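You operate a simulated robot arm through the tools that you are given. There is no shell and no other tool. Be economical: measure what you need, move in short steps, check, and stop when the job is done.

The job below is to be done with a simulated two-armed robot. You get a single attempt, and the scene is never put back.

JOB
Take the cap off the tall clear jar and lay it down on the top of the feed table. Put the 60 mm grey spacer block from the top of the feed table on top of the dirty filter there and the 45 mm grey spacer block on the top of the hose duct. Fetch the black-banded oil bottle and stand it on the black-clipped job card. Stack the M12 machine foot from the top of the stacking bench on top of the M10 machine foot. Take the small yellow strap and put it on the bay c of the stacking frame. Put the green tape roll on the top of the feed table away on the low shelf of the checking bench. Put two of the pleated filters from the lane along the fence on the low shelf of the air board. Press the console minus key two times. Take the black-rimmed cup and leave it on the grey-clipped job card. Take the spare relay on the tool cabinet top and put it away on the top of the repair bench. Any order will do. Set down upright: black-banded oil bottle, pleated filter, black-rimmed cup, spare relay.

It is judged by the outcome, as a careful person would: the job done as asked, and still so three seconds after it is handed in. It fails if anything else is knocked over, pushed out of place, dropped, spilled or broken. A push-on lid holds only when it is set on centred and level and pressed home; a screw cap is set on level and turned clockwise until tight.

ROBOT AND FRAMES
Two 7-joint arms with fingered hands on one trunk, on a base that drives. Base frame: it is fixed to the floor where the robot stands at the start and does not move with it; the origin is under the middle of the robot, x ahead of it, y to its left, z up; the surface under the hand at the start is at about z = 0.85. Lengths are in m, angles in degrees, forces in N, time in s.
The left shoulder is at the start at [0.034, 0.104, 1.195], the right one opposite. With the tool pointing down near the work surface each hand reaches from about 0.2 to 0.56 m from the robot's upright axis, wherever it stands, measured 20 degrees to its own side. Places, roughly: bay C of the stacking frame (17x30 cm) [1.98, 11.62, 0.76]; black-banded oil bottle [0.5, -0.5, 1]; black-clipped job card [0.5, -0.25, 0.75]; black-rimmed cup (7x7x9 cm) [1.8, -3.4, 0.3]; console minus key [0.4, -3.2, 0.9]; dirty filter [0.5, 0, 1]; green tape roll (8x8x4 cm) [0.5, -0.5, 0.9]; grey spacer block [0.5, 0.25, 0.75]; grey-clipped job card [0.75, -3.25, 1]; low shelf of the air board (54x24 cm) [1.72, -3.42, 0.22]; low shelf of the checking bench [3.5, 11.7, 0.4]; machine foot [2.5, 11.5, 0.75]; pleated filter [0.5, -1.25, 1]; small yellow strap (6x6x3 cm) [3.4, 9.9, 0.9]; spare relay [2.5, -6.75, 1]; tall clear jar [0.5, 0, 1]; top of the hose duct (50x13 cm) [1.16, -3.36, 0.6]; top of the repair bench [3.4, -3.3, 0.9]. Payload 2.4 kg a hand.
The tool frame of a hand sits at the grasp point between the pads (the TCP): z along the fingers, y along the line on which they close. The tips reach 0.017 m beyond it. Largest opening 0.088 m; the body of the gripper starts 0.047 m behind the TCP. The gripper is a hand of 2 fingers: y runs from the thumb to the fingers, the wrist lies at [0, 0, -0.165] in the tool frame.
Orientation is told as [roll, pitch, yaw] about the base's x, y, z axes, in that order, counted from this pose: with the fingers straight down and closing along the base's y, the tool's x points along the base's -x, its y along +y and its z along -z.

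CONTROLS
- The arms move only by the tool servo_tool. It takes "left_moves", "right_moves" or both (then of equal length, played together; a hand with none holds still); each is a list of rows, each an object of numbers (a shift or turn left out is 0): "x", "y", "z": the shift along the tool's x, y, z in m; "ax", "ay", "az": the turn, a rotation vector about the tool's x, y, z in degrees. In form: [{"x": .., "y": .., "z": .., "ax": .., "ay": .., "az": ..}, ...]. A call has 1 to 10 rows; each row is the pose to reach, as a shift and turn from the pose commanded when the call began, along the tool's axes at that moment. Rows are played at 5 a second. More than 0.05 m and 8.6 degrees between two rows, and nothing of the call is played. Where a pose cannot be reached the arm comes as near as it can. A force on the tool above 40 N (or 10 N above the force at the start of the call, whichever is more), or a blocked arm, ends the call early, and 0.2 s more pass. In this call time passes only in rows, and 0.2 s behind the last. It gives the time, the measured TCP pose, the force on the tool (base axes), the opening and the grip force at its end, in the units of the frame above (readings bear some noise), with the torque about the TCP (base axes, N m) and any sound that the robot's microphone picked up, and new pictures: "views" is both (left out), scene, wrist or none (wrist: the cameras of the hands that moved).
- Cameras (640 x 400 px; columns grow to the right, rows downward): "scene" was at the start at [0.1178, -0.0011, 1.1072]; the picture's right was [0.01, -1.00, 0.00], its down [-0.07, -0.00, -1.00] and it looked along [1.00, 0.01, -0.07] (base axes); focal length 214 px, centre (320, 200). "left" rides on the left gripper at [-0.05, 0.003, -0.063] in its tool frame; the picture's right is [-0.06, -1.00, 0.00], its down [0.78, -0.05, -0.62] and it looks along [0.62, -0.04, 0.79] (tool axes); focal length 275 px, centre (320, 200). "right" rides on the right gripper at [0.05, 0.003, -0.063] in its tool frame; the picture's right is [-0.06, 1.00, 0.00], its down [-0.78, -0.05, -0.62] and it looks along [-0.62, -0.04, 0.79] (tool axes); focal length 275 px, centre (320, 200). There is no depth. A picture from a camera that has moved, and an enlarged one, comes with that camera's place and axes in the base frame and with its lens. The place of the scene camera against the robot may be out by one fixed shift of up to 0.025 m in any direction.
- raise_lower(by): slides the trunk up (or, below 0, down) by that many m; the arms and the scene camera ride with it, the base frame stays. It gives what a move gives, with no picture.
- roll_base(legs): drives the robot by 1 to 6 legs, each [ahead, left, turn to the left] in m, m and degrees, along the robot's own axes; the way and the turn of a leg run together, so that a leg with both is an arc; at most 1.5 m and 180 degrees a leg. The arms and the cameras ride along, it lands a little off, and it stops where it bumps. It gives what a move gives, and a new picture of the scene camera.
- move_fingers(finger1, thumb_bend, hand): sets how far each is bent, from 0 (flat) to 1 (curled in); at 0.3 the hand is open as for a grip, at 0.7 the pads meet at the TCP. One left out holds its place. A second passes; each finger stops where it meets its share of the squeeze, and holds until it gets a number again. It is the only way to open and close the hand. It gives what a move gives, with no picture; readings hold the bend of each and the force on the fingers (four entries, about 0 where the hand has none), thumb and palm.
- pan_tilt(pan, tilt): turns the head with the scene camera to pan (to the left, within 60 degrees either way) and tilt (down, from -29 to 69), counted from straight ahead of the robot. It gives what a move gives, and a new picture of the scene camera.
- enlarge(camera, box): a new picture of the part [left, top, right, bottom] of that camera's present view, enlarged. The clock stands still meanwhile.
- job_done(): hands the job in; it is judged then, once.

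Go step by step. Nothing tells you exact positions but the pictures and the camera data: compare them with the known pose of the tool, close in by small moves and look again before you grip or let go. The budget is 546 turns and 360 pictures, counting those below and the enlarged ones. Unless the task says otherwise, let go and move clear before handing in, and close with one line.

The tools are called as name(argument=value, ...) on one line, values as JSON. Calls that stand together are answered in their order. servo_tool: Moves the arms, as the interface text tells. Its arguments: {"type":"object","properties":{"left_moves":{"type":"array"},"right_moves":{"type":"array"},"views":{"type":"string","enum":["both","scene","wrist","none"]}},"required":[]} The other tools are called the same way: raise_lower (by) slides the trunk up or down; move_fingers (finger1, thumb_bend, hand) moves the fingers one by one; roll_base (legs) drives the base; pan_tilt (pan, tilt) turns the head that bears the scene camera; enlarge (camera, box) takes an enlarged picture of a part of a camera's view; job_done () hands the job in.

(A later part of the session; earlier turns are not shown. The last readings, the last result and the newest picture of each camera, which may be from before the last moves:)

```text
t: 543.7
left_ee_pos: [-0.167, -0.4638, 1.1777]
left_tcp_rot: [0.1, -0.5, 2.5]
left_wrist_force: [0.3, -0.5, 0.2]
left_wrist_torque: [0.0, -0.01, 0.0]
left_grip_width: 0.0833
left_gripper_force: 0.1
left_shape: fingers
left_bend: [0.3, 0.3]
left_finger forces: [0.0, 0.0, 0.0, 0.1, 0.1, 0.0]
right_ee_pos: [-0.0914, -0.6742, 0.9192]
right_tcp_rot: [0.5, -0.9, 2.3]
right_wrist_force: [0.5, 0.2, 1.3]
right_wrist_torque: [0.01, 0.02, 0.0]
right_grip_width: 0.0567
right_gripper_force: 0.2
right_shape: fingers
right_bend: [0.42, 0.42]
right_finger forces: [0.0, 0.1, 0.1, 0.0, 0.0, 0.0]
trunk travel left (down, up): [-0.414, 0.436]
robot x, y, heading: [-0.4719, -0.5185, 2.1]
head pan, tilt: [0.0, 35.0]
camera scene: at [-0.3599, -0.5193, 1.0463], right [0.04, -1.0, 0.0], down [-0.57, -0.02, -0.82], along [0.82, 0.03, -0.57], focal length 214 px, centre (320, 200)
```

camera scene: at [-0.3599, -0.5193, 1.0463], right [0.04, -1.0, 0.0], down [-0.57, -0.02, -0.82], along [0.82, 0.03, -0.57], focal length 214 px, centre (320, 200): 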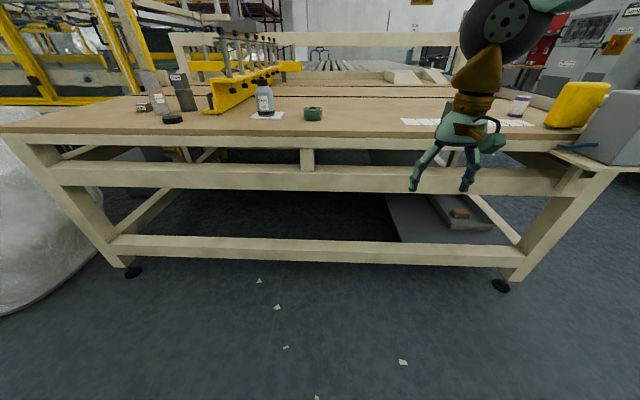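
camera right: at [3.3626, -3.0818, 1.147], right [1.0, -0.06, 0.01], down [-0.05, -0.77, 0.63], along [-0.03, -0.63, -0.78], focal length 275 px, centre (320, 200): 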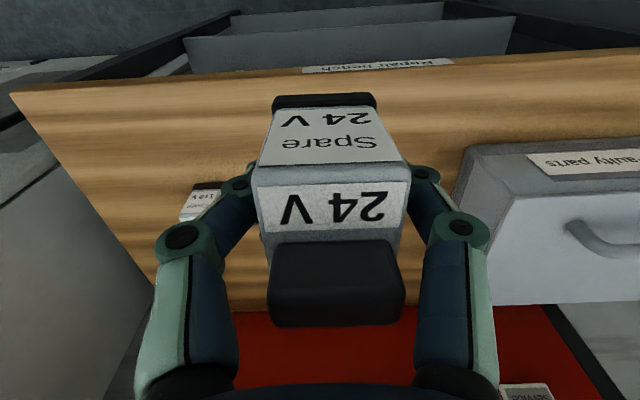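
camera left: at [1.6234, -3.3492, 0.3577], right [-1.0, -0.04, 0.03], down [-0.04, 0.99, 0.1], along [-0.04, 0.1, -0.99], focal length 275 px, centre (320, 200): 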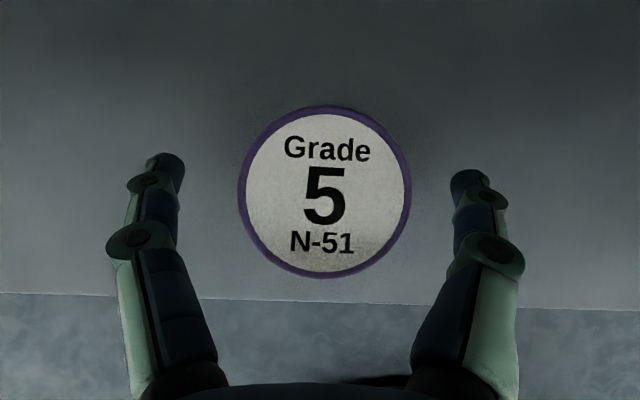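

I'll take the tape with the left hand. Raise the right hand, square up and drive in.

servo_tool(right_moves=[{"z": -0.04, "x": 0.02}, {"z": -0.08, "x": 0.04}, {"z": -0.12, "x": 0.06}, {"z": -0.16, "x": 0.08}, {"z": -0.2, "x": 0.1}], views="none")

roll_base(legs=[[0, -0.07, -2.2], [0.53, 0, 0]])

```text
t: 544.9
left_ee_pos: [-0.1672, -0.4643, 1.1799]
left_tcp_rot: [0.0, -0.6, 2.5]
left_wrist_force: [0.0, 1.1, -0.2]
left_wrist_torque: [0.02, 0.0, -0.01]
left_grip_width: 0.0837
left_gripper_force: 0.1
left_shape: fingers
left_bend: [0.3, 0.3]
left_finger forces: [0.1, 0.0, 0.1, 0.0, 0.0, 0.1]
right_ee_pos: [-0.1975, -0.6817, 1.1182]
right_tcp_rot: [0.5, -0.9, 2.3]
right_wrist_force: [-0.1, 0.5, -0.6]
right_wrist_torque: [0.01, -0.01, 0.0]
right_grip_width: 0.0569
right_gripper_force: 0.1
right_shape: fingers
right_bend: [0.42, 0.42]
right_finger forces: [0.1, 0.0, 0.0, 0.0, 0.0, 0.0]
trunk travel left (down, up): [-0.414, 0.436]
robot x, y, heading: [-0.4744, -0.5203, 2.2]
head pan, tilt: [0.0, 35.0]
```

```text
t: 548.6
left_ee_pos: [0.3666, -0.5441, 1.1781]
left_tcp_rot: [-0.1, -0.6, 0.4]
left_wrist_force: [1.0, 0.3, 0.6]
left_wrist_torque: [0.01, -0.01, 0.03]
left_grip_width: 0.0838
left_gripper_force: 0.1
left_shape: fingers
left_bend: [0.3, 0.3]
left_finger forces: [0.0, 0.0, 0.0, 0.1, 0.1, 0.1]
right_ee_pos: [0.3295, -0.7615, 1.1183]
right_tcp_rot: [0.5, -0.9, 0.1]
right_wrist_force: [0.4, 0.4, 1.1]
right_wrist_torque: [0.02, -0.02, -0.02]
right_grip_width: 0.0569
right_gripper_force: 0.1
right_shape: fingers
right_bend: [0.42, 0.42]
right_finger forces: [0.0, 0.0, 0.1, 0.0, 0.1, 0.1]
trunk travel left (down, up): [-0.414, 0.436]
robot x, y, heading: [0.057, -0.5911, 0.2]
head pan, tilt: [0.0, 35.0]
camera scene: at [0.1708, -0.5929, 1.0463], right [0.0, -1.0, 0.0], down [-0.57, 0.0, -0.82], along [0.82, 0.0, -0.57], focal length 214 px, centre (320, 200)
```

scene: 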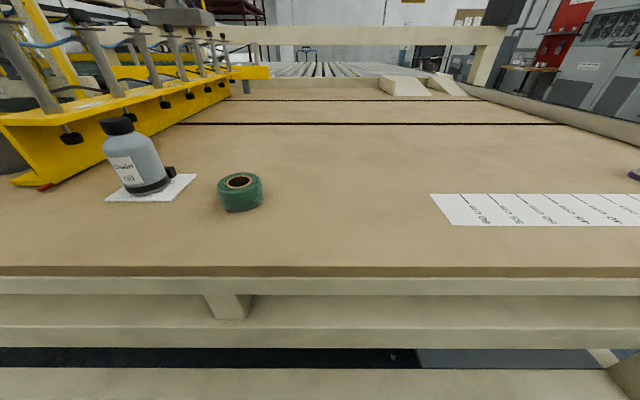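

move_fingers(hand="left", finger1=0.14, thumb_bend=0.14)

servo_tool(left_moves=[{"x": -0.01, "y": 0.012, "z": 0.02, "ay": -5}, {"x": -0.02, "y": 0.025, "z": 0.045, "ay": -10}, {"x": -0.03, "y": 0.037, "z": 0.07, "ay": -15}, {"x": -0.04, "y": 0.05, "z": 0.095, "ay": -20}, {"x": -0.05, "y": 0.063, "z": 0.12, "ay": -25}, {"x": -0.06, "y": 0.076, "z": 0.145, "ay": -30}, {"x": -0.07, "y": 0.089, "z": 0.17, "ay": -33}, {"x": -0.07, "y": 0.089, "z": 0.195, "ay": -33}], views="wrist")

```text
t: 549.6
left_ee_pos: [0.3647, -0.545, 1.1774]
left_tcp_rot: [0.0, -0.5, 0.4]
left_wrist_force: [0.0, 0.1, -1.5]
left_wrist_torque: [-0.01, -0.01, 0.0]
left_grip_width: 0.1051
left_gripper_force: 0.0
left_shape: fingers
left_bend: [0.14, 0.14]
left_finger forces: [0.1, 0.0, 0.1, 0.0, 0.1, 0.1]
right_ee_pos: [0.3286, -0.76, 1.1176]
right_tcp_rot: [0.5, -0.8, 0.1]
right_wrist_force: [0.5, 0.2, 0.1]
right_wrist_torque: [-0.02, 0.03, -0.01]
right_grip_width: 0.0566
right_gripper_force: 0.0
right_shape: fingers
right_bend: [0.42, 0.42]
right_finger forces: [0.0, 0.0, 0.1, 0.0, 0.1, 0.0]
trunk travel left (down, up): [-0.414, 0.436]
robot x, y, heading: [0.0573, -0.5924, 0.1]
head pan, tilt: [0.0, 35.0]
```

```text
t: 551.4
left_ee_pos: [0.4365, -0.4565, 0.9832]
left_tcp_rot: [0.2, -33.6, 0.4]
left_wrist_force: [0.4, 0.3, -0.4]
left_wrist_torque: [0.02, 0.02, 0.0]
left_grip_width: 0.1053
left_gripper_force: 0.1
left_shape: fingers
left_bend: [0.14, 0.14]
left_finger forces: [0.1, 0.1, 0.0, 0.0, 0.0, 0.1]
right_ee_pos: [0.3289, -0.7598, 1.1161]
right_tcp_rot: [0.6, -0.9, 0.1]
right_wrist_force: [0.0, 0.3, 0.1]
right_wrist_torque: [0.0, 0.03, 0.02]
right_grip_width: 0.0571
right_gripper_force: 0.0
right_shape: fingers
right_bend: [0.42, 0.42]
right_finger forces: [0.1, 0.1, 0.0, 0.0, 0.1, 0.0]
trunk travel left (down, up): [-0.414, 0.436]
robot x, y, heading: [0.0531, -0.5923, 0.2]
head pan, tilt: [0.0, 35.0]
camera left: at [0.4428, -0.4514, 1.0632], right [0.06, -1.0, 0.03], down [-1.0, -0.05, 0.08], along [-0.08, -0.04, -1.0], focal length 275 px, centre (320, 200)
```

left: 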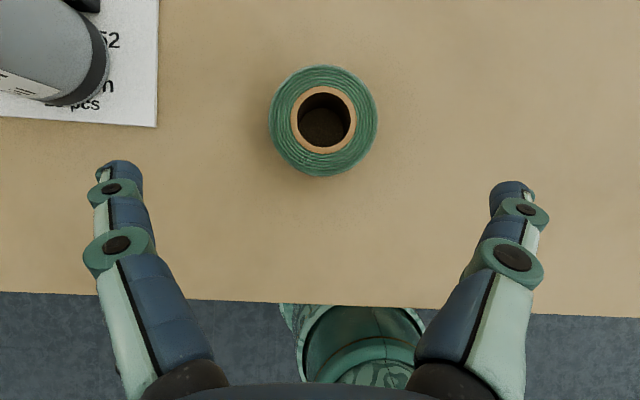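

servo_tool(left_moves=[{"x": 0.0266, "z": 0.03}, {"x": 0.0266, "z": 0.07}, {"x": 0.0266, "z": 0.1}, {"x": 0.0266, "z": 0.1195}], views="wrist")

move_fingers(hand="left", finger1=0.55, thumb_bend=0.55)

servo_tool(left_moves=[{"x": -0.022, "z": -0.0334}, {"x": -0.044, "z": -0.067}, {"x": -0.066, "z": -0.1}, {"x": -0.088, "z": -0.134}, {"x": -0.11, "z": -0.168}, {"x": -0.132, "z": -0.202}], views="both")

```text
t: 552.4
left_ee_pos: [0.4802, -0.4544, 0.8696]
left_tcp_rot: [0.1, -33.6, 0.3]
left_wrist_force: [-0.3, -0.5, 1.6]
left_wrist_torque: [-0.05, 0.06, -0.03]
left_grip_width: 0.1061
left_gripper_force: 0.8
left_shape: fingers
left_bend: [0.14, 0.14]
left_finger forces: [0.1, 0.1, 0.0, 0.0, 1.4, 0.0]
right_ee_pos: [0.3283, -0.7608, 1.1177]
right_tcp_rot: [0.5, -0.9, 0.1]
right_wrist_force: [0.0, -0.2, 1.1]
right_wrist_torque: [0.0, -0.01, -0.01]
right_grip_width: 0.0568
right_gripper_force: 0.0
right_shape: fingers
right_bend: [0.42, 0.42]
right_finger forces: [0.0, 0.0, 0.0, 0.0, 0.0, 0.0]
trunk travel left (down, up): [-0.414, 0.436]
robot x, y, heading: [0.055, -0.5922, -0.0]
head pan, tilt: [0.0, 35.0]
camera left: at [0.4871, -0.4512, 0.9494], right [0.06, -1.0, 0.03], down [-1.0, -0.05, 0.08], along [-0.08, -0.04, -1.0], focal length 275 px, centre (320, 200)
```

left: 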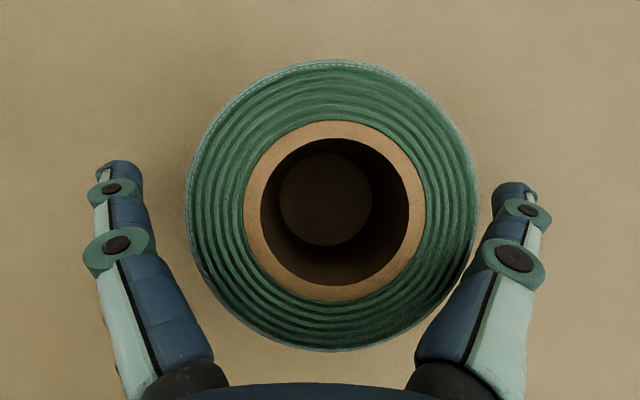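

```text
t: 553.4
left_ee_pos: [0.4799, -0.4558, 0.8688]
left_tcp_rot: [0.1, -33.6, 0.4]
left_wrist_force: [-0.7, -3.2, 4.9]
left_wrist_torque: [-0.01, -0.01, 0.01]
left_grip_width: 0.0611
left_gripper_force: 14.6
left_shape: fingers
left_bend: [0.48, 0.49]
left_finger forces: [13.5, 0.0, 0.0, 0.0, 16.4, 0.0]
right_ee_pos: [0.3273, -0.7611, 1.1173]
right_tcp_rot: [0.5, -0.9, 0.1]
right_wrist_force: [0.1, -0.4, 0.8]
right_wrist_torque: [-0.01, 0.03, 0.0]
right_grip_width: 0.0568
right_gripper_force: 0.1
right_shape: fingers
right_bend: [0.42, 0.42]
right_finger forces: [0.0, 0.0, 0.1, 0.0, 0.0, 0.1]
trunk travel left (down, up): [-0.414, 0.436]
robot x, y, heading: [0.0548, -0.5943, 0.0]
head pan, tilt: [0.0, 35.0]
```

```text
t: 554.8
left_ee_pos: [0.4772, -0.4551, 1.1095]
left_tcp_rot: [0.1, -33.4, 0.2]
left_wrist_force: [-0.9, 0.6, -0.2]
left_wrist_torque: [0.0, -0.03, -0.01]
left_grip_width: 0.0602
left_gripper_force: 13.5
left_shape: fingers
left_bend: [0.48, 0.49]
left_finger forces: [13.8, 0.0, 0.1, 0.1, 13.9, 0.1]
right_ee_pos: [0.3289, -0.7609, 1.1172]
right_tcp_rot: [0.5, -0.9, 0.1]
right_wrist_force: [-0.1, 1.2, 0.0]
right_wrist_torque: [0.02, -0.03, 0.0]
right_grip_width: 0.0568
right_gripper_force: 0.0
right_shape: fingers
right_bend: [0.42, 0.42]
right_finger forces: [0.0, 0.1, 0.1, 0.0, 0.0, 0.0]
trunk travel left (down, up): [-0.414, 0.436]
robot x, y, heading: [0.055, -0.5908, 0.2]
head pan, tilt: [0.0, 35.0]
camera scene: at [0.1705, -0.5929, 1.0463], right [0.0, -1.0, 0.0], down [-0.57, 0.0, -0.82], along [0.82, 0.0, -0.57], focal length 214 px, centre (320, 200)
camera left: at [0.4843, -0.4511, 1.19], right [0.06, -1.0, 0.03], down [-0.99, -0.06, 0.08], along [-0.08, -0.04, -1.0], focal length 275 px, centre (320, 200)
```

scene: 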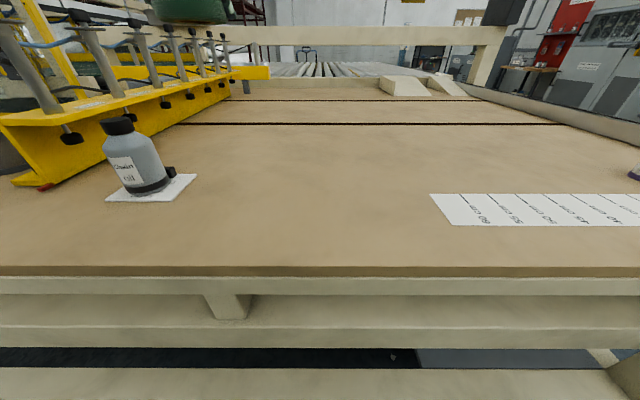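
left: 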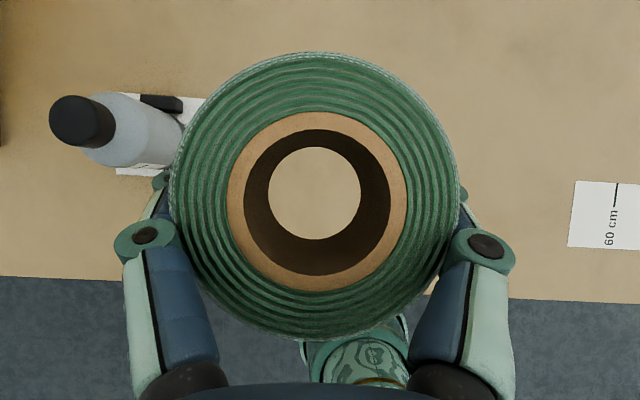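

Tape held. Back off and look up the hall to the left.

roll_base(legs=[[-0.65, 0, 0]])

pan_tilt(pan=60, tilt=10)

```text
t: 558.4
left_ee_pos: [-0.173, -0.4568, 1.1095]
left_tcp_rot: [0.1, -33.5, 0.0]
left_wrist_force: [-0.2, 0.6, 0.0]
left_wrist_torque: [0.0, 0.0, 0.0]
left_grip_width: 0.0603
left_gripper_force: 13.7
left_shape: fingers
left_bend: [0.47, 0.49]
left_finger forces: [13.6, 0.1, 0.0, 0.0, 13.7, 0.1]
right_ee_pos: [-0.3246, -0.7607, 1.1169]
right_tcp_rot: [0.5, -0.8, -0.3]
right_wrist_force: [-0.6, -0.5, -0.9]
right_wrist_torque: [0.02, -0.01, 0.01]
right_grip_width: 0.0569
right_gripper_force: 0.1
right_shape: fingers
right_bend: [0.42, 0.42]
right_finger forces: [0.0, 0.0, 0.1, 0.1, 0.0, 0.1]
trunk travel left (down, up): [-0.414, 0.436]
robot x, y, heading: [-0.5988, -0.5869, -0.2]
head pan, tilt: [0.0, 35.0]
camera scene: at [-0.4815, -0.5926, 1.0463], right [0.0, -1.0, 0.0], down [-0.57, 0.0, -0.82], along [0.82, 0.0, -0.57], focal length 214 px, centre (320, 200)
```

scene: 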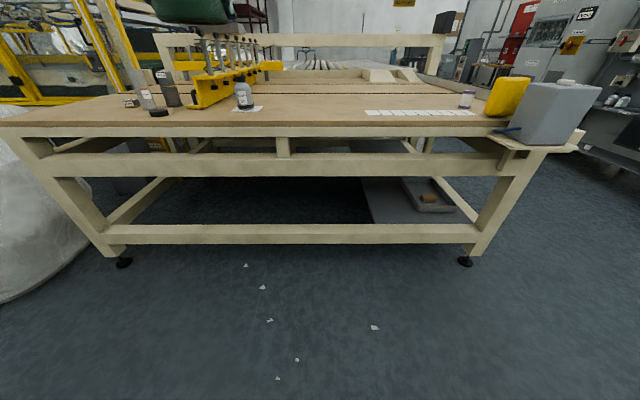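

```text
t: 559.7
left_ee_pos: [-0.1736, -0.4547, 1.1087]
left_tcp_rot: [0.1, -33.4, 0.0]
left_wrist_force: [-0.6, -0.2, -1.0]
left_wrist_torque: [-0.01, -0.02, -0.01]
left_grip_width: 0.0604
left_gripper_force: 13.4
left_shape: fingers
left_bend: [0.47, 0.49]
left_finger forces: [13.6, 0.0, 0.0, 0.0, 13.8, 0.0]
right_ee_pos: [-0.3238, -0.7602, 1.1177]
right_tcp_rot: [0.6, -0.8, -0.2]
right_wrist_force: [0.1, 0.3, -0.5]
right_wrist_torque: [0.02, -0.01, 0.02]
right_grip_width: 0.0569
right_gripper_force: 0.0
right_shape: fingers
right_bend: [0.42, 0.42]
right_finger forces: [0.1, 0.0, 0.0, 0.0, 0.0, 0.1]
trunk travel left (down, up): [-0.414, 0.436]
robot x, y, heading: [-0.5962, -0.5883, -0.2]
head pan, tilt: [60.0, 10.0]
camera scene: at [-0.5206, -0.5126, 1.0824], right [0.85, -0.52, 0.0], down [-0.11, -0.18, -0.98], along [0.51, 0.83, -0.22], focal length 214 px, centre (320, 200)
```

scene: 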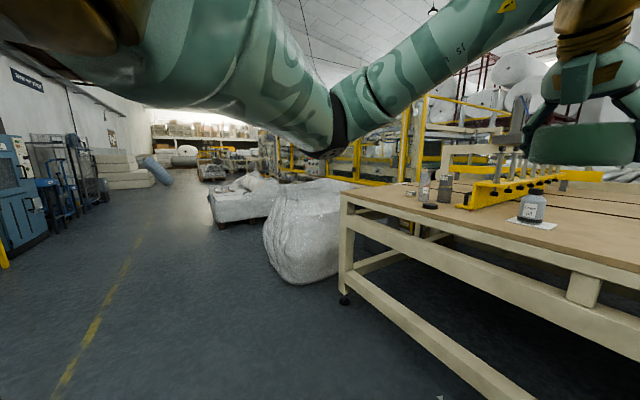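

I turn to face up the hall and drive forward along x≈-1.1.

roll_base(legs=[[0, 0, 90], [0, 0.55, 0], [1.5, 0, 0]])

pan_tilt(pan=-10, tilt=10)

```text
t: 573.6
left_ee_pos: [-1.2601, 1.3329, 1.1088]
left_tcp_rot: [0.1, -33.5, 89.5]
left_wrist_force: [-0.1, -0.3, -1.2]
left_wrist_torque: [0.02, 0.02, 0.02]
left_grip_width: 0.0597
left_gripper_force: 12.0
left_shape: fingers
left_bend: [0.47, 0.49]
left_finger forces: [11.7, 0.1, 0.1, 0.1, 11.5, 0.0]
right_ee_pos: [-0.9562, 1.1811, 1.1176]
right_tcp_rot: [0.5, -0.9, 89.3]
right_wrist_force: [-0.2, 0.5, 0.4]
right_wrist_torque: [-0.03, 0.0, 0.04]
right_grip_width: 0.057
right_gripper_force: 0.0
right_shape: fingers
right_bend: [0.42, 0.42]
right_finger forces: [0.1, 0.0, 0.0, 0.0, 0.1, 0.0]
trunk travel left (down, up): [-0.414, 0.436]
robot x, y, heading: [-1.1313, 0.908, 89.4]
head pan, tilt: [60.0, 10.0]
camera scene: at [-1.2121, 0.9856, 1.0829], right [0.51, 0.86, 0.0], down [0.18, -0.11, -0.98], along [-0.84, 0.5, -0.21], focal length 214 px, centre (320, 200)
```

scene: 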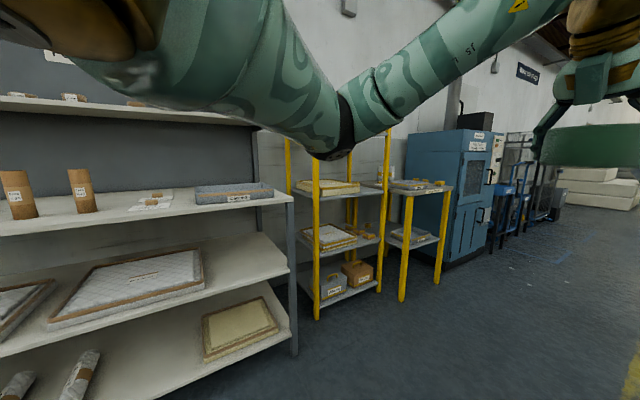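

```text
t: 575.1
left_ee_pos: [-1.2602, 1.3329, 1.1088]
left_tcp_rot: [0.1, -33.4, 89.6]
left_wrist_force: [0.3, -0.4, -0.8]
left_wrist_torque: [0.01, 0.0, 0.03]
left_grip_width: 0.06
left_gripper_force: 11.8
left_shape: fingers
left_bend: [0.47, 0.49]
left_finger forces: [11.7, 0.0, 0.1, 0.1, 11.5, 0.0]
right_ee_pos: [-0.9561, 1.1806, 1.1181]
right_tcp_rot: [0.5, -0.9, 89.5]
right_wrist_force: [-0.3, -0.1, -0.2]
right_wrist_torque: [-0.03, 0.0, 0.0]
right_grip_width: 0.0566
right_gripper_force: 0.1
right_shape: fingers
right_bend: [0.42, 0.42]
right_finger forces: [0.0, 0.1, 0.0, 0.0, 0.0, 0.0]
trunk travel left (down, up): [-0.414, 0.436]
robot x, y, heading: [-1.13, 0.9109, 89.6]
head pan, tilt: [-10.0, 10.0]
camera scene: at [-1.2015, 1.0002, 1.0798], right [0.67, 0.75, 0.0], down [0.18, -0.16, -0.97], along [-0.72, 0.65, -0.24], focal length 214 px, centre (320, 200)
```

scene: 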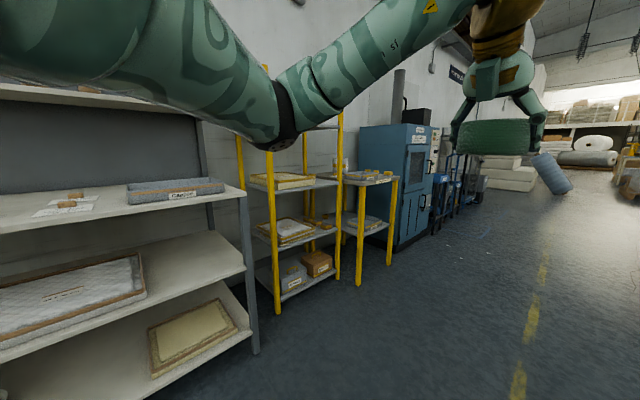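

pan_tilt(pan=-10, tilt=12)

```text
t: 575.7
left_ee_pos: [-1.2606, 1.3345, 1.1095]
left_tcp_rot: [0.1, -33.5, 89.6]
left_wrist_force: [0.1, -0.9, -0.1]
left_wrist_torque: [-0.02, 0.02, 0.01]
left_grip_width: 0.0597
left_gripper_force: 11.5
left_shape: fingers
left_bend: [0.47, 0.49]
left_finger forces: [11.8, 0.0, 0.0, 0.0, 11.6, 0.0]
right_ee_pos: [-0.9565, 1.1807, 1.1177]
right_tcp_rot: [0.5, -0.9, 89.4]
right_wrist_force: [0.6, 0.5, 0.5]
right_wrist_torque: [0.0, 0.03, -0.03]
right_grip_width: 0.0569
right_gripper_force: 0.0
right_shape: fingers
right_bend: [0.42, 0.42]
right_finger forces: [0.1, 0.1, 0.0, 0.0, 0.0, 0.0]
trunk travel left (down, up): [-0.414, 0.436]
robot x, y, heading: [-1.1282, 0.9095, 89.2]
head pan, tilt: [-10.0, 12.0]
camera scene: at [-1.1982, 1.0038, 1.0783], right [0.7, 0.71, 0.0], down [0.18, -0.18, -0.97], along [-0.69, 0.68, -0.26], focal length 214 px, centre (320, 200)
```

scene: 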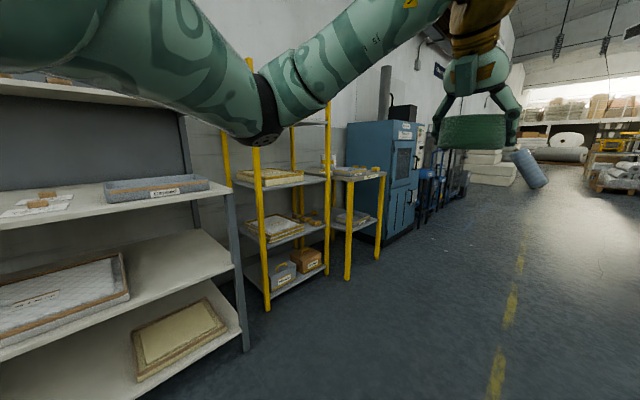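

The head seems blocked by my own left arm. I shift the left hand lower/outward a bit.

servo_tool(left_moves=[{"x": 0.0, "y": 0.03, "z": 0.04}, {"x": 0.02, "y": 0.06, "z": 0.08}, {"x": 0.04, "y": 0.09, "z": 0.12}], views="none")

pan_tilt(pan=-10, tilt=15)

```text
refused: row 2 steps farther than a row can; nothing moved
```

```text
t: 576.3
left_ee_pos: [-1.2588, 1.3335, 1.1079]
left_tcp_rot: [0.0, -33.5, 89.6]
left_wrist_force: [-0.2, 0.2, -0.2]
left_wrist_torque: [-0.01, 0.0, 0.03]
left_grip_width: 0.0599
left_gripper_force: 11.6
left_shape: fingers
left_bend: [0.47, 0.49]
left_finger forces: [11.5, 0.0, 0.0, 0.0, 11.5, 0.0]
right_ee_pos: [-0.9556, 1.1813, 1.1168]
right_tcp_rot: [0.5, -0.9, 89.3]
right_wrist_force: [1.0, -0.1, -0.5]
right_wrist_torque: [0.0, 0.01, -0.01]
right_grip_width: 0.0572
right_gripper_force: 0.1
right_shape: fingers
right_bend: [0.42, 0.42]
right_finger forces: [0.0, 0.1, 0.0, 0.0, 0.0, 0.1]
trunk travel left (down, up): [-0.414, 0.436]
robot x, y, heading: [-1.1278, 0.9072, 89.5]
head pan, tilt: [-10.0, 15.0]
camera scene: at [-1.1187, 1.0308, 1.0781], right [0.99, -0.13, 0.0], down [-0.04, -0.26, -0.97], along [0.13, 0.96, -0.26], focal length 214 px, centre (320, 200)
```

scene: 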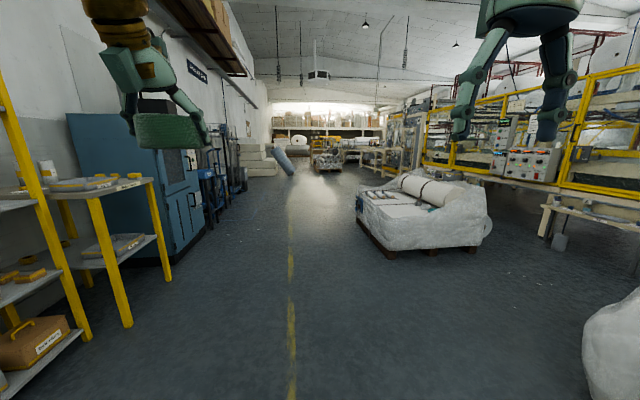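

roll_base(legs=[[1.5, 0, 0], [1.5, 0, 0], [1.5, 0, 0], [1.5, 0, 0]])

```text
t: 604.7
left_ee_pos: [-1.2255, 7.3024, 1.1096]
left_tcp_rot: [0.1, -33.5, 89.9]
left_wrist_force: [0.4, 0.0, -0.9]
left_wrist_torque: [0.02, 0.05, -0.02]
left_grip_width: 0.0598
left_gripper_force: 12.2
left_shape: fingers
left_bend: [0.47, 0.49]
left_finger forces: [11.6, 0.1, 0.0, 0.0, 11.4, 0.0]
right_ee_pos: [-0.9228, 7.1511, 1.1172]
right_tcp_rot: [0.5, -0.9, 89.6]
right_wrist_force: [-0.6, 0.4, -0.2]
right_wrist_torque: [-0.01, 0.02, 0.0]
right_grip_width: 0.057
right_gripper_force: 0.0
right_shape: fingers
right_bend: [0.42, 0.42]
right_finger forces: [0.0, 0.1, 0.0, 0.1, 0.0, 0.1]
trunk travel left (down, up): [-0.414, 0.436]
robot x, y, heading: [-1.0963, 6.8762, 89.5]
head pan, tilt: [-10.0, 15.0]
camera scene: at [-1.0798, 6.9994, 1.0783], right [0.98, -0.18, 0.0], down [-0.05, -0.25, -0.97], along [0.17, 0.95, -0.26], focal length 214 px, centre (320, 200)
```

scene: 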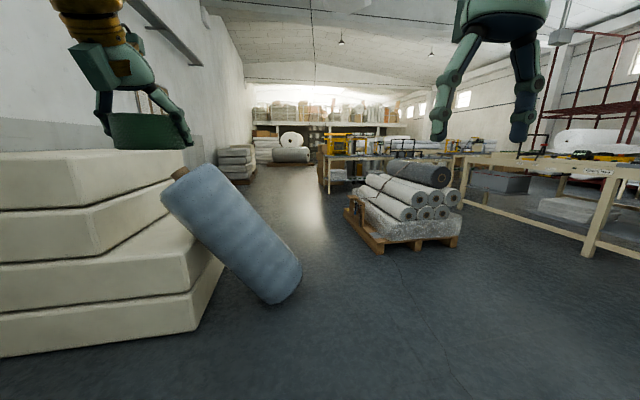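

roll_base(legs=[[0.3, -0.75, 0]])

pan_tilt(pan=-45, tilt=10)

```text
t: 609.0
left_ee_pos: [-0.476, 7.5973, 1.1102]
left_tcp_rot: [0.1, -33.5, 89.5]
left_wrist_force: [-0.3, 0.0, -0.7]
left_wrist_torque: [0.01, 0.0, 0.02]
left_grip_width: 0.0597
left_gripper_force: 11.2
left_shape: fingers
left_bend: [0.47, 0.49]
left_finger forces: [11.6, 0.1, 0.0, 0.0, 11.3, 0.0]
right_ee_pos: [-0.1728, 7.4429, 1.1183]
right_tcp_rot: [0.4, -0.9, 89.3]
right_wrist_force: [-0.2, -0.1, -0.1]
right_wrist_torque: [0.0, 0.0, -0.06]
right_grip_width: 0.0569
right_gripper_force: 0.0
right_shape: fingers
right_bend: [0.42, 0.42]
right_finger forces: [0.0, 0.1, 0.0, 0.0, 0.0, 0.0]
trunk travel left (down, up): [-0.414, 0.436]
robot x, y, heading: [-0.3463, 7.1736, 89.0]
head pan, tilt: [-10.0, 15.0]
camera scene: at [-0.3318, 7.2925, 1.0783], right [0.98, -0.19, 0.0], down [-0.05, -0.25, -0.97], along [0.18, 0.95, -0.26], focal length 214 px, centre (320, 200)
```

scene: 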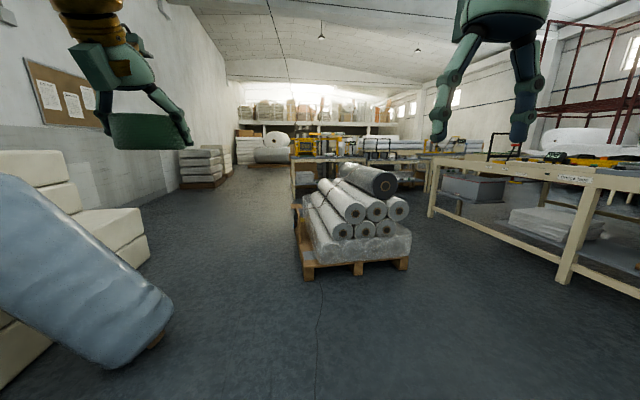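

```text
t: 610.0
left_ee_pos: [-0.4764, 7.5962, 1.1093]
left_tcp_rot: [0.0, -33.5, 89.5]
left_wrist_force: [0.3, 0.1, -0.4]
left_wrist_torque: [0.0, -0.06, 0.02]
left_grip_width: 0.0597
left_gripper_force: 11.6
left_shape: fingers
left_bend: [0.47, 0.49]
left_finger forces: [11.7, 0.1, 0.1, 0.0, 11.4, 0.0]
right_ee_pos: [-0.1723, 7.4436, 1.1169]
right_tcp_rot: [0.5, -0.9, 89.3]
right_wrist_force: [-0.4, 0.5, 0.0]
right_wrist_torque: [0.02, 0.03, 0.01]
right_grip_width: 0.057
right_gripper_force: 0.1
right_shape: fingers
right_bend: [0.42, 0.42]
right_finger forces: [0.0, 0.0, 0.0, 0.1, 0.0, 0.1]
trunk travel left (down, up): [-0.414, 0.436]
robot x, y, heading: [-0.3459, 7.172, 89.1]
head pan, tilt: [-45.0, 10.0]
camera scene: at [-0.3009, 7.2803, 1.0825], right [0.85, -0.52, 0.0], down [-0.11, -0.18, -0.98], along [0.51, 0.83, -0.22], focal length 214 px, centre (320, 200)
```

scene: 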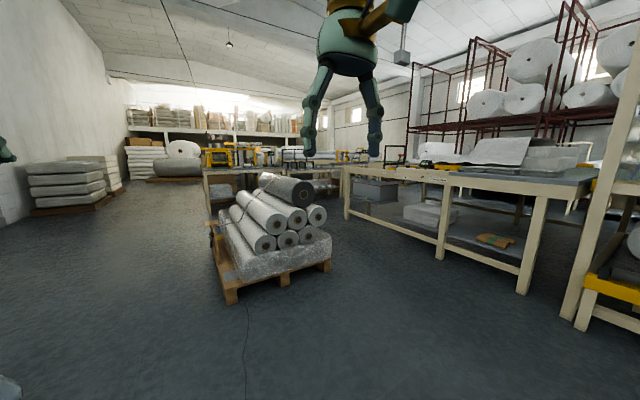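

enlarge(camera="scene", box=[190, 120, 420, 240])

enlarge(camera="scene", box=[340, 120, 640, 310])

```text
2.78 times, centred on (305, 180) of scene
camera zoom: at [-0.3009, 7.2803, 1.0825], right [0.85, -0.52, 0.0], down [-0.11, -0.18, -0.98], along [0.51, 0.83, -0.22], focal length 597 px, centre (362, 256)
```

zoom: 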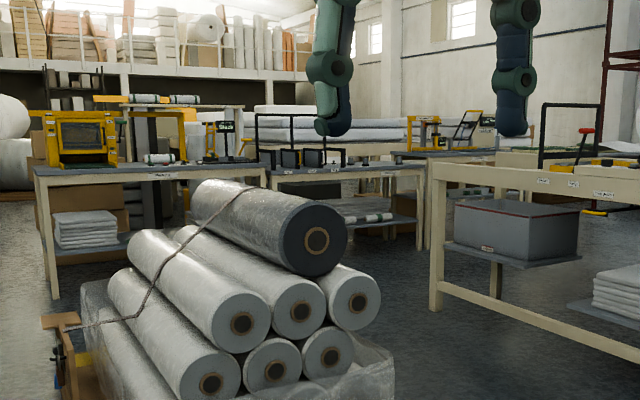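

```text
2.11 times, centred on (490, 215) of scene
camera zoom: at [-0.3009, 7.2803, 1.0825], right [0.85, -0.52, 0.0], down [-0.11, -0.18, -0.98], along [0.51, 0.83, -0.22], focal length 452 px, centre (-38, 168)
```

zoom: 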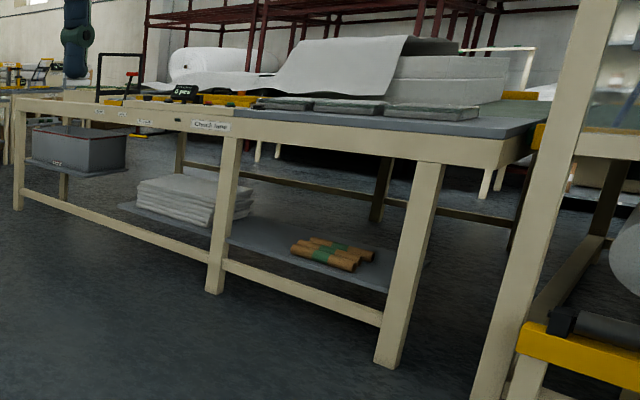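

The near long bench runs along y at x≈1.9; the stacking frame (three black bays) and checking bench are in the row beyond (y≈11.5). I drive up the aisle at x≈1.25.

roll_base(legs=[[0, -1.4, 0.8], [0.0, -0.2, 0], [1.5, 0, 0], [1.4, 0, 0]])

pan_tilt(pan=-35, tilt=16)

```text
t: 631.9
left_ee_pos: [1.1539, 10.4959, 1.1089]
left_tcp_rot: [0.2, -33.6, 89.8]
left_wrist_force: [-0.1, -0.4, -0.2]
left_wrist_torque: [0.04, -0.02, -0.02]
left_grip_width: 0.0602
left_gripper_force: 11.2
left_shape: fingers
left_bend: [0.47, 0.49]
left_finger forces: [11.5, 0.0, 0.1, 0.0, 11.2, 0.1]
right_ee_pos: [1.4576, 10.3444, 1.117]
right_tcp_rot: [0.5, -0.9, 89.6]
right_wrist_force: [0.3, 1.0, 0.1]
right_wrist_torque: [0.01, -0.02, 0.01]
right_grip_width: 0.0571
right_gripper_force: 0.1
right_shape: fingers
right_bend: [0.42, 0.42]
right_finger forces: [0.0, 0.0, 0.0, 0.0, 0.1, 0.0]
trunk travel left (down, up): [-0.414, 0.436]
robot x, y, heading: [1.2819, 10.0726, 89.5]
head pan, tilt: [-45.0, 10.0]
camera scene: at [1.3454, 10.1687, 1.0765], right [0.73, -0.68, 0.0], down [-0.19, -0.2, -0.96], along [0.66, 0.7, -0.28], focal length 214 px, centre (320, 200)
```

scene: 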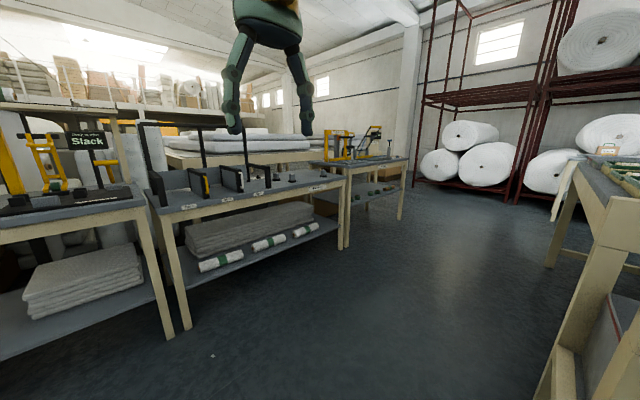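

```text
t: 632.6
left_ee_pos: [1.1518, 10.4962, 1.109]
left_tcp_rot: [0.1, -33.5, 89.8]
left_wrist_force: [0.9, 0.3, -1.0]
left_wrist_torque: [0.02, -0.01, -0.01]
left_grip_width: 0.0597
left_gripper_force: 11.6
left_shape: fingers
left_bend: [0.47, 0.49]
left_finger forces: [11.5, 0.0, 0.0, 0.1, 11.2, 0.1]
right_ee_pos: [1.457, 10.3437, 1.1165]
right_tcp_rot: [0.5, -1.0, 89.6]
right_wrist_force: [-0.3, 0.3, -0.5]
right_wrist_torque: [-0.01, -0.01, 0.02]
right_grip_width: 0.0567
right_gripper_force: 0.1
right_shape: fingers
right_bend: [0.42, 0.42]
right_finger forces: [0.0, 0.0, 0.0, 0.1, 0.0, 0.1]
trunk travel left (down, up): [-0.414, 0.436]
robot x, y, heading: [1.2837, 10.0741, 89.5]
head pan, tilt: [-35.0, 16.0]
camera scene: at [1.3376, 10.1752, 1.0753], right [0.8, -0.6, 0.0], down [-0.17, -0.23, -0.96], along [0.58, 0.76, -0.29], focal length 214 px, centre (320, 200)
```

scene: 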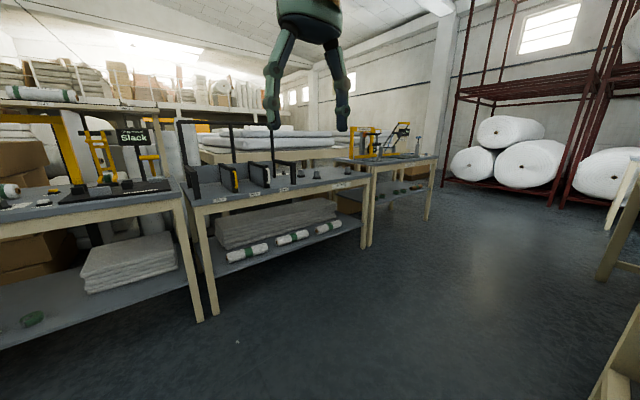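

roll_base(legs=[[0.45, 0, 0], [0, -1.3, 0.3]])

pan_tilt(pan=-20, tilt=25)

```text
t: 641.4
left_ee_pos: [2.4448, 10.9356, 1.11]
left_tcp_rot: [0.2, -33.4, 89.6]
left_wrist_force: [0.2, -0.9, 0.1]
left_wrist_torque: [0.01, 0.0, 0.05]
left_grip_width: 0.0596
left_gripper_force: 11.5
left_shape: fingers
left_bend: [0.47, 0.49]
left_finger forces: [11.5, 0.1, 0.0, 0.1, 11.2, 0.0]
right_ee_pos: [2.7477, 10.7826, 1.1167]
right_tcp_rot: [0.5, -0.9, 89.4]
right_wrist_force: [-1.1, 0.5, 0.8]
right_wrist_torque: [-0.03, 0.0, -0.01]
right_grip_width: 0.0569
right_gripper_force: 0.0
right_shape: fingers
right_bend: [0.42, 0.42]
right_finger forces: [0.0, 0.1, 0.0, 0.1, 0.1, 0.1]
trunk travel left (down, up): [-0.414, 0.436]
robot x, y, heading: [2.5742, 10.5121, 89.7]
head pan, tilt: [-35.0, 16.0]
camera scene: at [2.627, 10.6159, 1.0762], right [0.81, -0.58, 0.0], down [-0.16, -0.23, -0.96], along [0.56, 0.78, -0.28], focal length 214 px, centre (320, 200)
```

scene: 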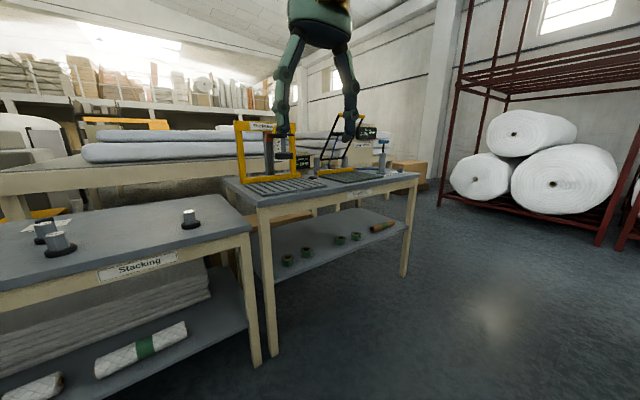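

```text
t: 642.2
left_ee_pos: [2.4428, 10.9356, 1.1095]
left_tcp_rot: [0.1, -33.5, 89.5]
left_wrist_force: [0.5, -0.7, -0.5]
left_wrist_torque: [0.02, 0.0, -0.02]
left_grip_width: 0.0599
left_gripper_force: 11.2
left_shape: fingers
left_bend: [0.47, 0.49]
left_finger forces: [11.5, 0.1, 0.0, 0.1, 11.4, 0.0]
right_ee_pos: [2.7487, 10.7833, 1.1164]
right_tcp_rot: [0.5, -0.8, 89.5]
right_wrist_force: [0.2, 0.8, 0.4]
right_wrist_torque: [0.01, -0.01, 0.01]
right_grip_width: 0.0569
right_gripper_force: 0.1
right_shape: fingers
right_bend: [0.42, 0.42]
right_finger forces: [0.0, 0.1, 0.1, 0.0, 0.0, 0.0]
trunk travel left (down, up): [-0.414, 0.436]
robot x, y, heading: [2.5761, 10.5138, 89.3]
head pan, tilt: [-20.0, 25.0]
camera scene: at [2.605, 10.6262, 1.0621], right [0.94, -0.35, 0.0], down [-0.15, -0.4, -0.91], along [0.32, 0.85, -0.42], focal length 214 px, centre (320, 200)
```

scene: 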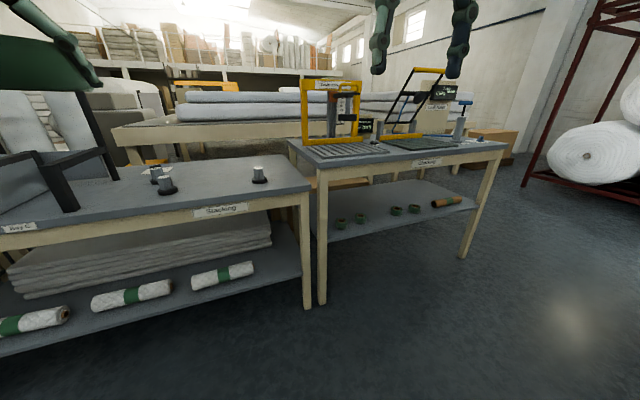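

The checking bench's low shelf (z≈0.43) holds four rolls and a tube, with a gap around x≈3.34. I move in front of it, then lower the left hand.

roll_base(legs=[[0, -0.9, 0.5]])

servo_tool(left_moves=[{"x": 0.0, "z": 0.03}, {"x": 0.01, "z": 0.07}, {"x": 0.02, "z": 0.11}, {"x": 0.03, "z": 0.15}, {"x": 0.045, "z": 0.19}, {"x": 0.06, "z": 0.225}, {"x": 0.075, "z": 0.26}, {"x": 0.09, "z": 0.295}, {"x": 0.11, "z": 0.325}, {"x": 0.13, "z": 0.355}], views="none")

raise_lower(by=-0.24)

pan_tilt(pan=0, tilt=20)

```text
t: 646.9
left_ee_pos: [3.3415, 10.9268, 1.1095]
left_tcp_rot: [0.0, -33.5, 90.0]
left_wrist_force: [0.4, -0.3, 0.2]
left_wrist_torque: [0.0, 0.01, -0.03]
left_grip_width: 0.0594
left_gripper_force: 11.6
left_shape: fingers
left_bend: [0.47, 0.49]
left_finger forces: [11.5, 0.0, 0.1, 0.0, 11.2, 0.0]
right_ee_pos: [3.6456, 10.7766, 1.1181]
right_tcp_rot: [0.4, -1.0, 89.8]
right_wrist_force: [-0.1, 0.6, -0.4]
right_wrist_torque: [0.04, 0.01, 0.01]
right_grip_width: 0.0568
right_gripper_force: 0.1
right_shape: fingers
right_bend: [0.42, 0.42]
right_finger forces: [0.1, 0.1, 0.0, 0.0, 0.0, 0.1]
trunk travel left (down, up): [-0.414, 0.436]
robot x, y, heading: [3.4728, 10.5033, 89.8]
head pan, tilt: [-20.0, 25.0]
camera scene: at [3.5037, 10.6196, 1.0621], right [0.94, -0.35, 0.0], down [-0.15, -0.4, -0.91], along [0.31, 0.85, -0.42], focal length 214 px, centre (320, 200)
```

scene: 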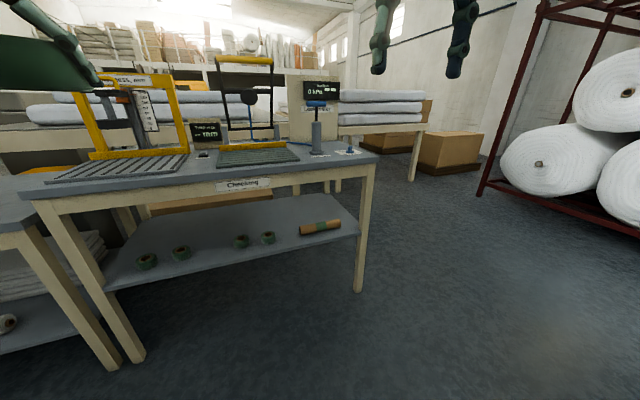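

```text
t: 649.1
left_ee_pos: [3.3407, 11.0156, 0.7417]
left_tcp_rot: [0.0, -33.5, 90.0]
left_wrist_force: [0.1, -0.4, 0.4]
left_wrist_torque: [0.03, 0.0, 0.04]
left_grip_width: 0.0596
left_gripper_force: 10.1
left_shape: fingers
left_bend: [0.47, 0.49]
left_finger forces: [10.9, 0.0, 0.1, 0.1, 10.6, 0.0]
right_ee_pos: [3.6462, 10.7764, 1.1182]
right_tcp_rot: [0.6, -0.9, 89.8]
right_wrist_force: [0.1, -0.7, -0.4]
right_wrist_torque: [0.0, 0.0, -0.03]
right_grip_width: 0.0571
right_gripper_force: 0.1
right_shape: fingers
right_bend: [0.42, 0.42]
right_finger forces: [0.1, 0.0, 0.0, 0.0, 0.0, 0.0]
trunk travel left (down, up): [-0.414, 0.436]
robot x, y, heading: [3.4758, 10.5049, 89.8]
head pan, tilt: [-20.0, 25.0]
```

```text
t: 651.6
left_ee_pos: [3.3418, 11.0156, 0.5017]
left_tcp_rot: [0.1, -33.6, 90.0]
left_wrist_force: [-0.6, 0.3, -0.1]
left_wrist_torque: [0.02, -0.03, 0.0]
left_grip_width: 0.0595
left_gripper_force: 11.1
left_shape: fingers
left_bend: [0.47, 0.49]
left_finger forces: [10.8, 0.0, 0.0, 0.0, 10.6, 0.0]
right_ee_pos: [3.6457, 10.7774, 0.8774]
right_tcp_rot: [0.5, -0.9, 89.8]
right_wrist_force: [-0.1, -0.8, -0.3]
right_wrist_torque: [-0.04, -0.02, 0.02]
right_grip_width: 0.0566
right_gripper_force: 0.1
right_shape: fingers
right_bend: [0.42, 0.42]
right_finger forces: [0.1, 0.0, 0.0, 0.0, 0.1, 0.0]
trunk travel left (down, up): [-0.174, 0.676]
robot x, y, heading: [3.4755, 10.5057, 89.6]
head pan, tilt: [-20.0, 25.0]
```

```text
t: 652.4
left_ee_pos: [3.3407, 11.0159, 0.502]
left_tcp_rot: [0.1, -33.6, 89.9]
left_wrist_force: [0.0, 0.3, -0.2]
left_wrist_torque: [0.0, -0.01, 0.01]
left_grip_width: 0.0597
left_gripper_force: 11.3
left_shape: fingers
left_bend: [0.47, 0.49]
left_finger forces: [10.9, 0.0, 0.0, 0.0, 10.6, 0.0]
right_ee_pos: [3.6465, 10.7773, 0.8782]
right_tcp_rot: [0.6, -0.8, 89.8]
right_wrist_force: [0.9, -0.9, 0.7]
right_wrist_torque: [0.0, 0.04, 0.01]
right_grip_width: 0.0569
right_gripper_force: 0.0
right_shape: fingers
right_bend: [0.42, 0.42]
right_finger forces: [0.0, 0.0, 0.2, 0.1, 0.0, 0.0]
trunk travel left (down, up): [-0.174, 0.676]
robot x, y, heading: [3.4771, 10.5037, 89.8]
head pan, tilt: [0.0, 20.0]
camera scene: at [3.4722, 10.6351, 0.8301], right [1.0, -0.01, 0.0], down [0.0, -0.34, -0.94], along [0.0, 0.94, -0.34], focal length 214 px, centre (320, 200)
```

scene: 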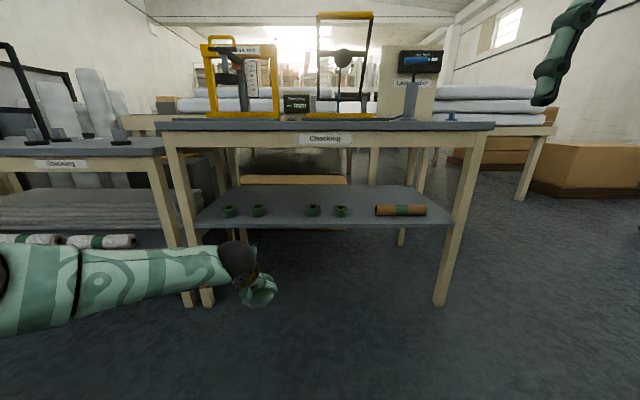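

roll_base(legs=[[0, 0.04, 0], [0.42, 0, 0]])

enlarge(camera="left", box=[0, 0, 640, 400])

```text
t: 655.5
left_ee_pos: [3.3021, 11.437, 0.5014]
left_tcp_rot: [0.1, -33.5, 90.1]
left_wrist_force: [0.4, 0.6, -1.2]
left_wrist_torque: [-0.03, 0.03, 0.02]
left_grip_width: 0.0594
left_gripper_force: 10.6
left_shape: fingers
left_bend: [0.47, 0.49]
left_finger forces: [11.0, 0.1, 0.0, 0.1, 10.6, 0.0]
right_ee_pos: [3.6069, 11.199, 0.8773]
right_tcp_rot: [0.5, -0.9, 89.9]
right_wrist_force: [-1.1, 0.5, -0.4]
right_wrist_torque: [0.02, -0.02, -0.01]
right_grip_width: 0.0572
right_gripper_force: 0.1
right_shape: fingers
right_bend: [0.42, 0.42]
right_finger forces: [0.1, 0.0, 0.0, 0.1, 0.0, 0.0]
trunk travel left (down, up): [-0.174, 0.676]
robot x, y, heading: [3.4371, 10.9287, 89.7]
head pan, tilt: [0.0, 20.0]
camera scene: at [3.4335, 11.0569, 0.8301], right [1.0, 0.0, 0.0], down [0.0, -0.34, -0.94], along [0.0, 0.94, -0.34], focal length 214 px, centre (320, 200)
```

scene: 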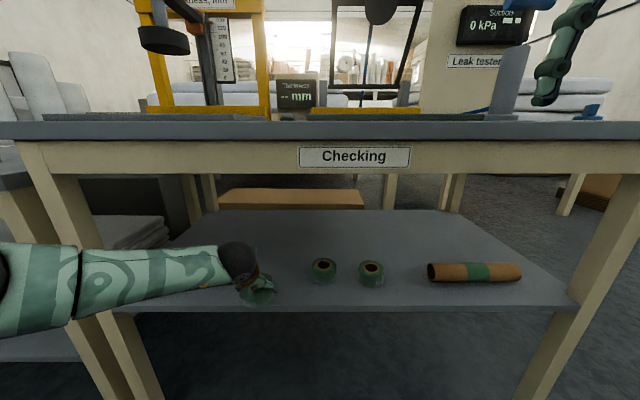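

```text
1.00 times, centred on (320, 200) of left (not enlarged: the box is as wide or as high as the picture)
camera zoom: at [3.2987, 11.4441, 0.5817], right [1.0, 0.05, 0.03], down [0.05, -1.0, 0.08], along [0.04, -0.08, -1.0], focal length 275 px, centre (320, 200)
```

zoom: 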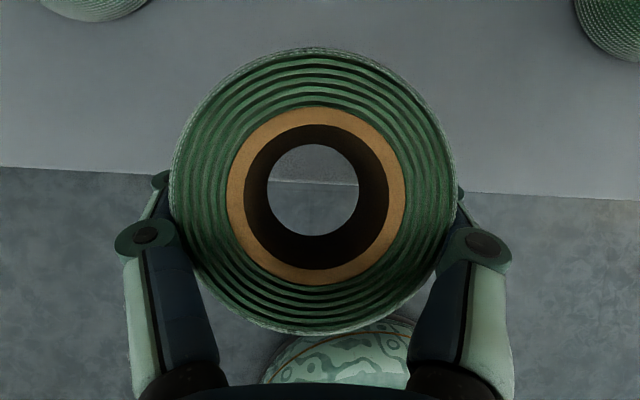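

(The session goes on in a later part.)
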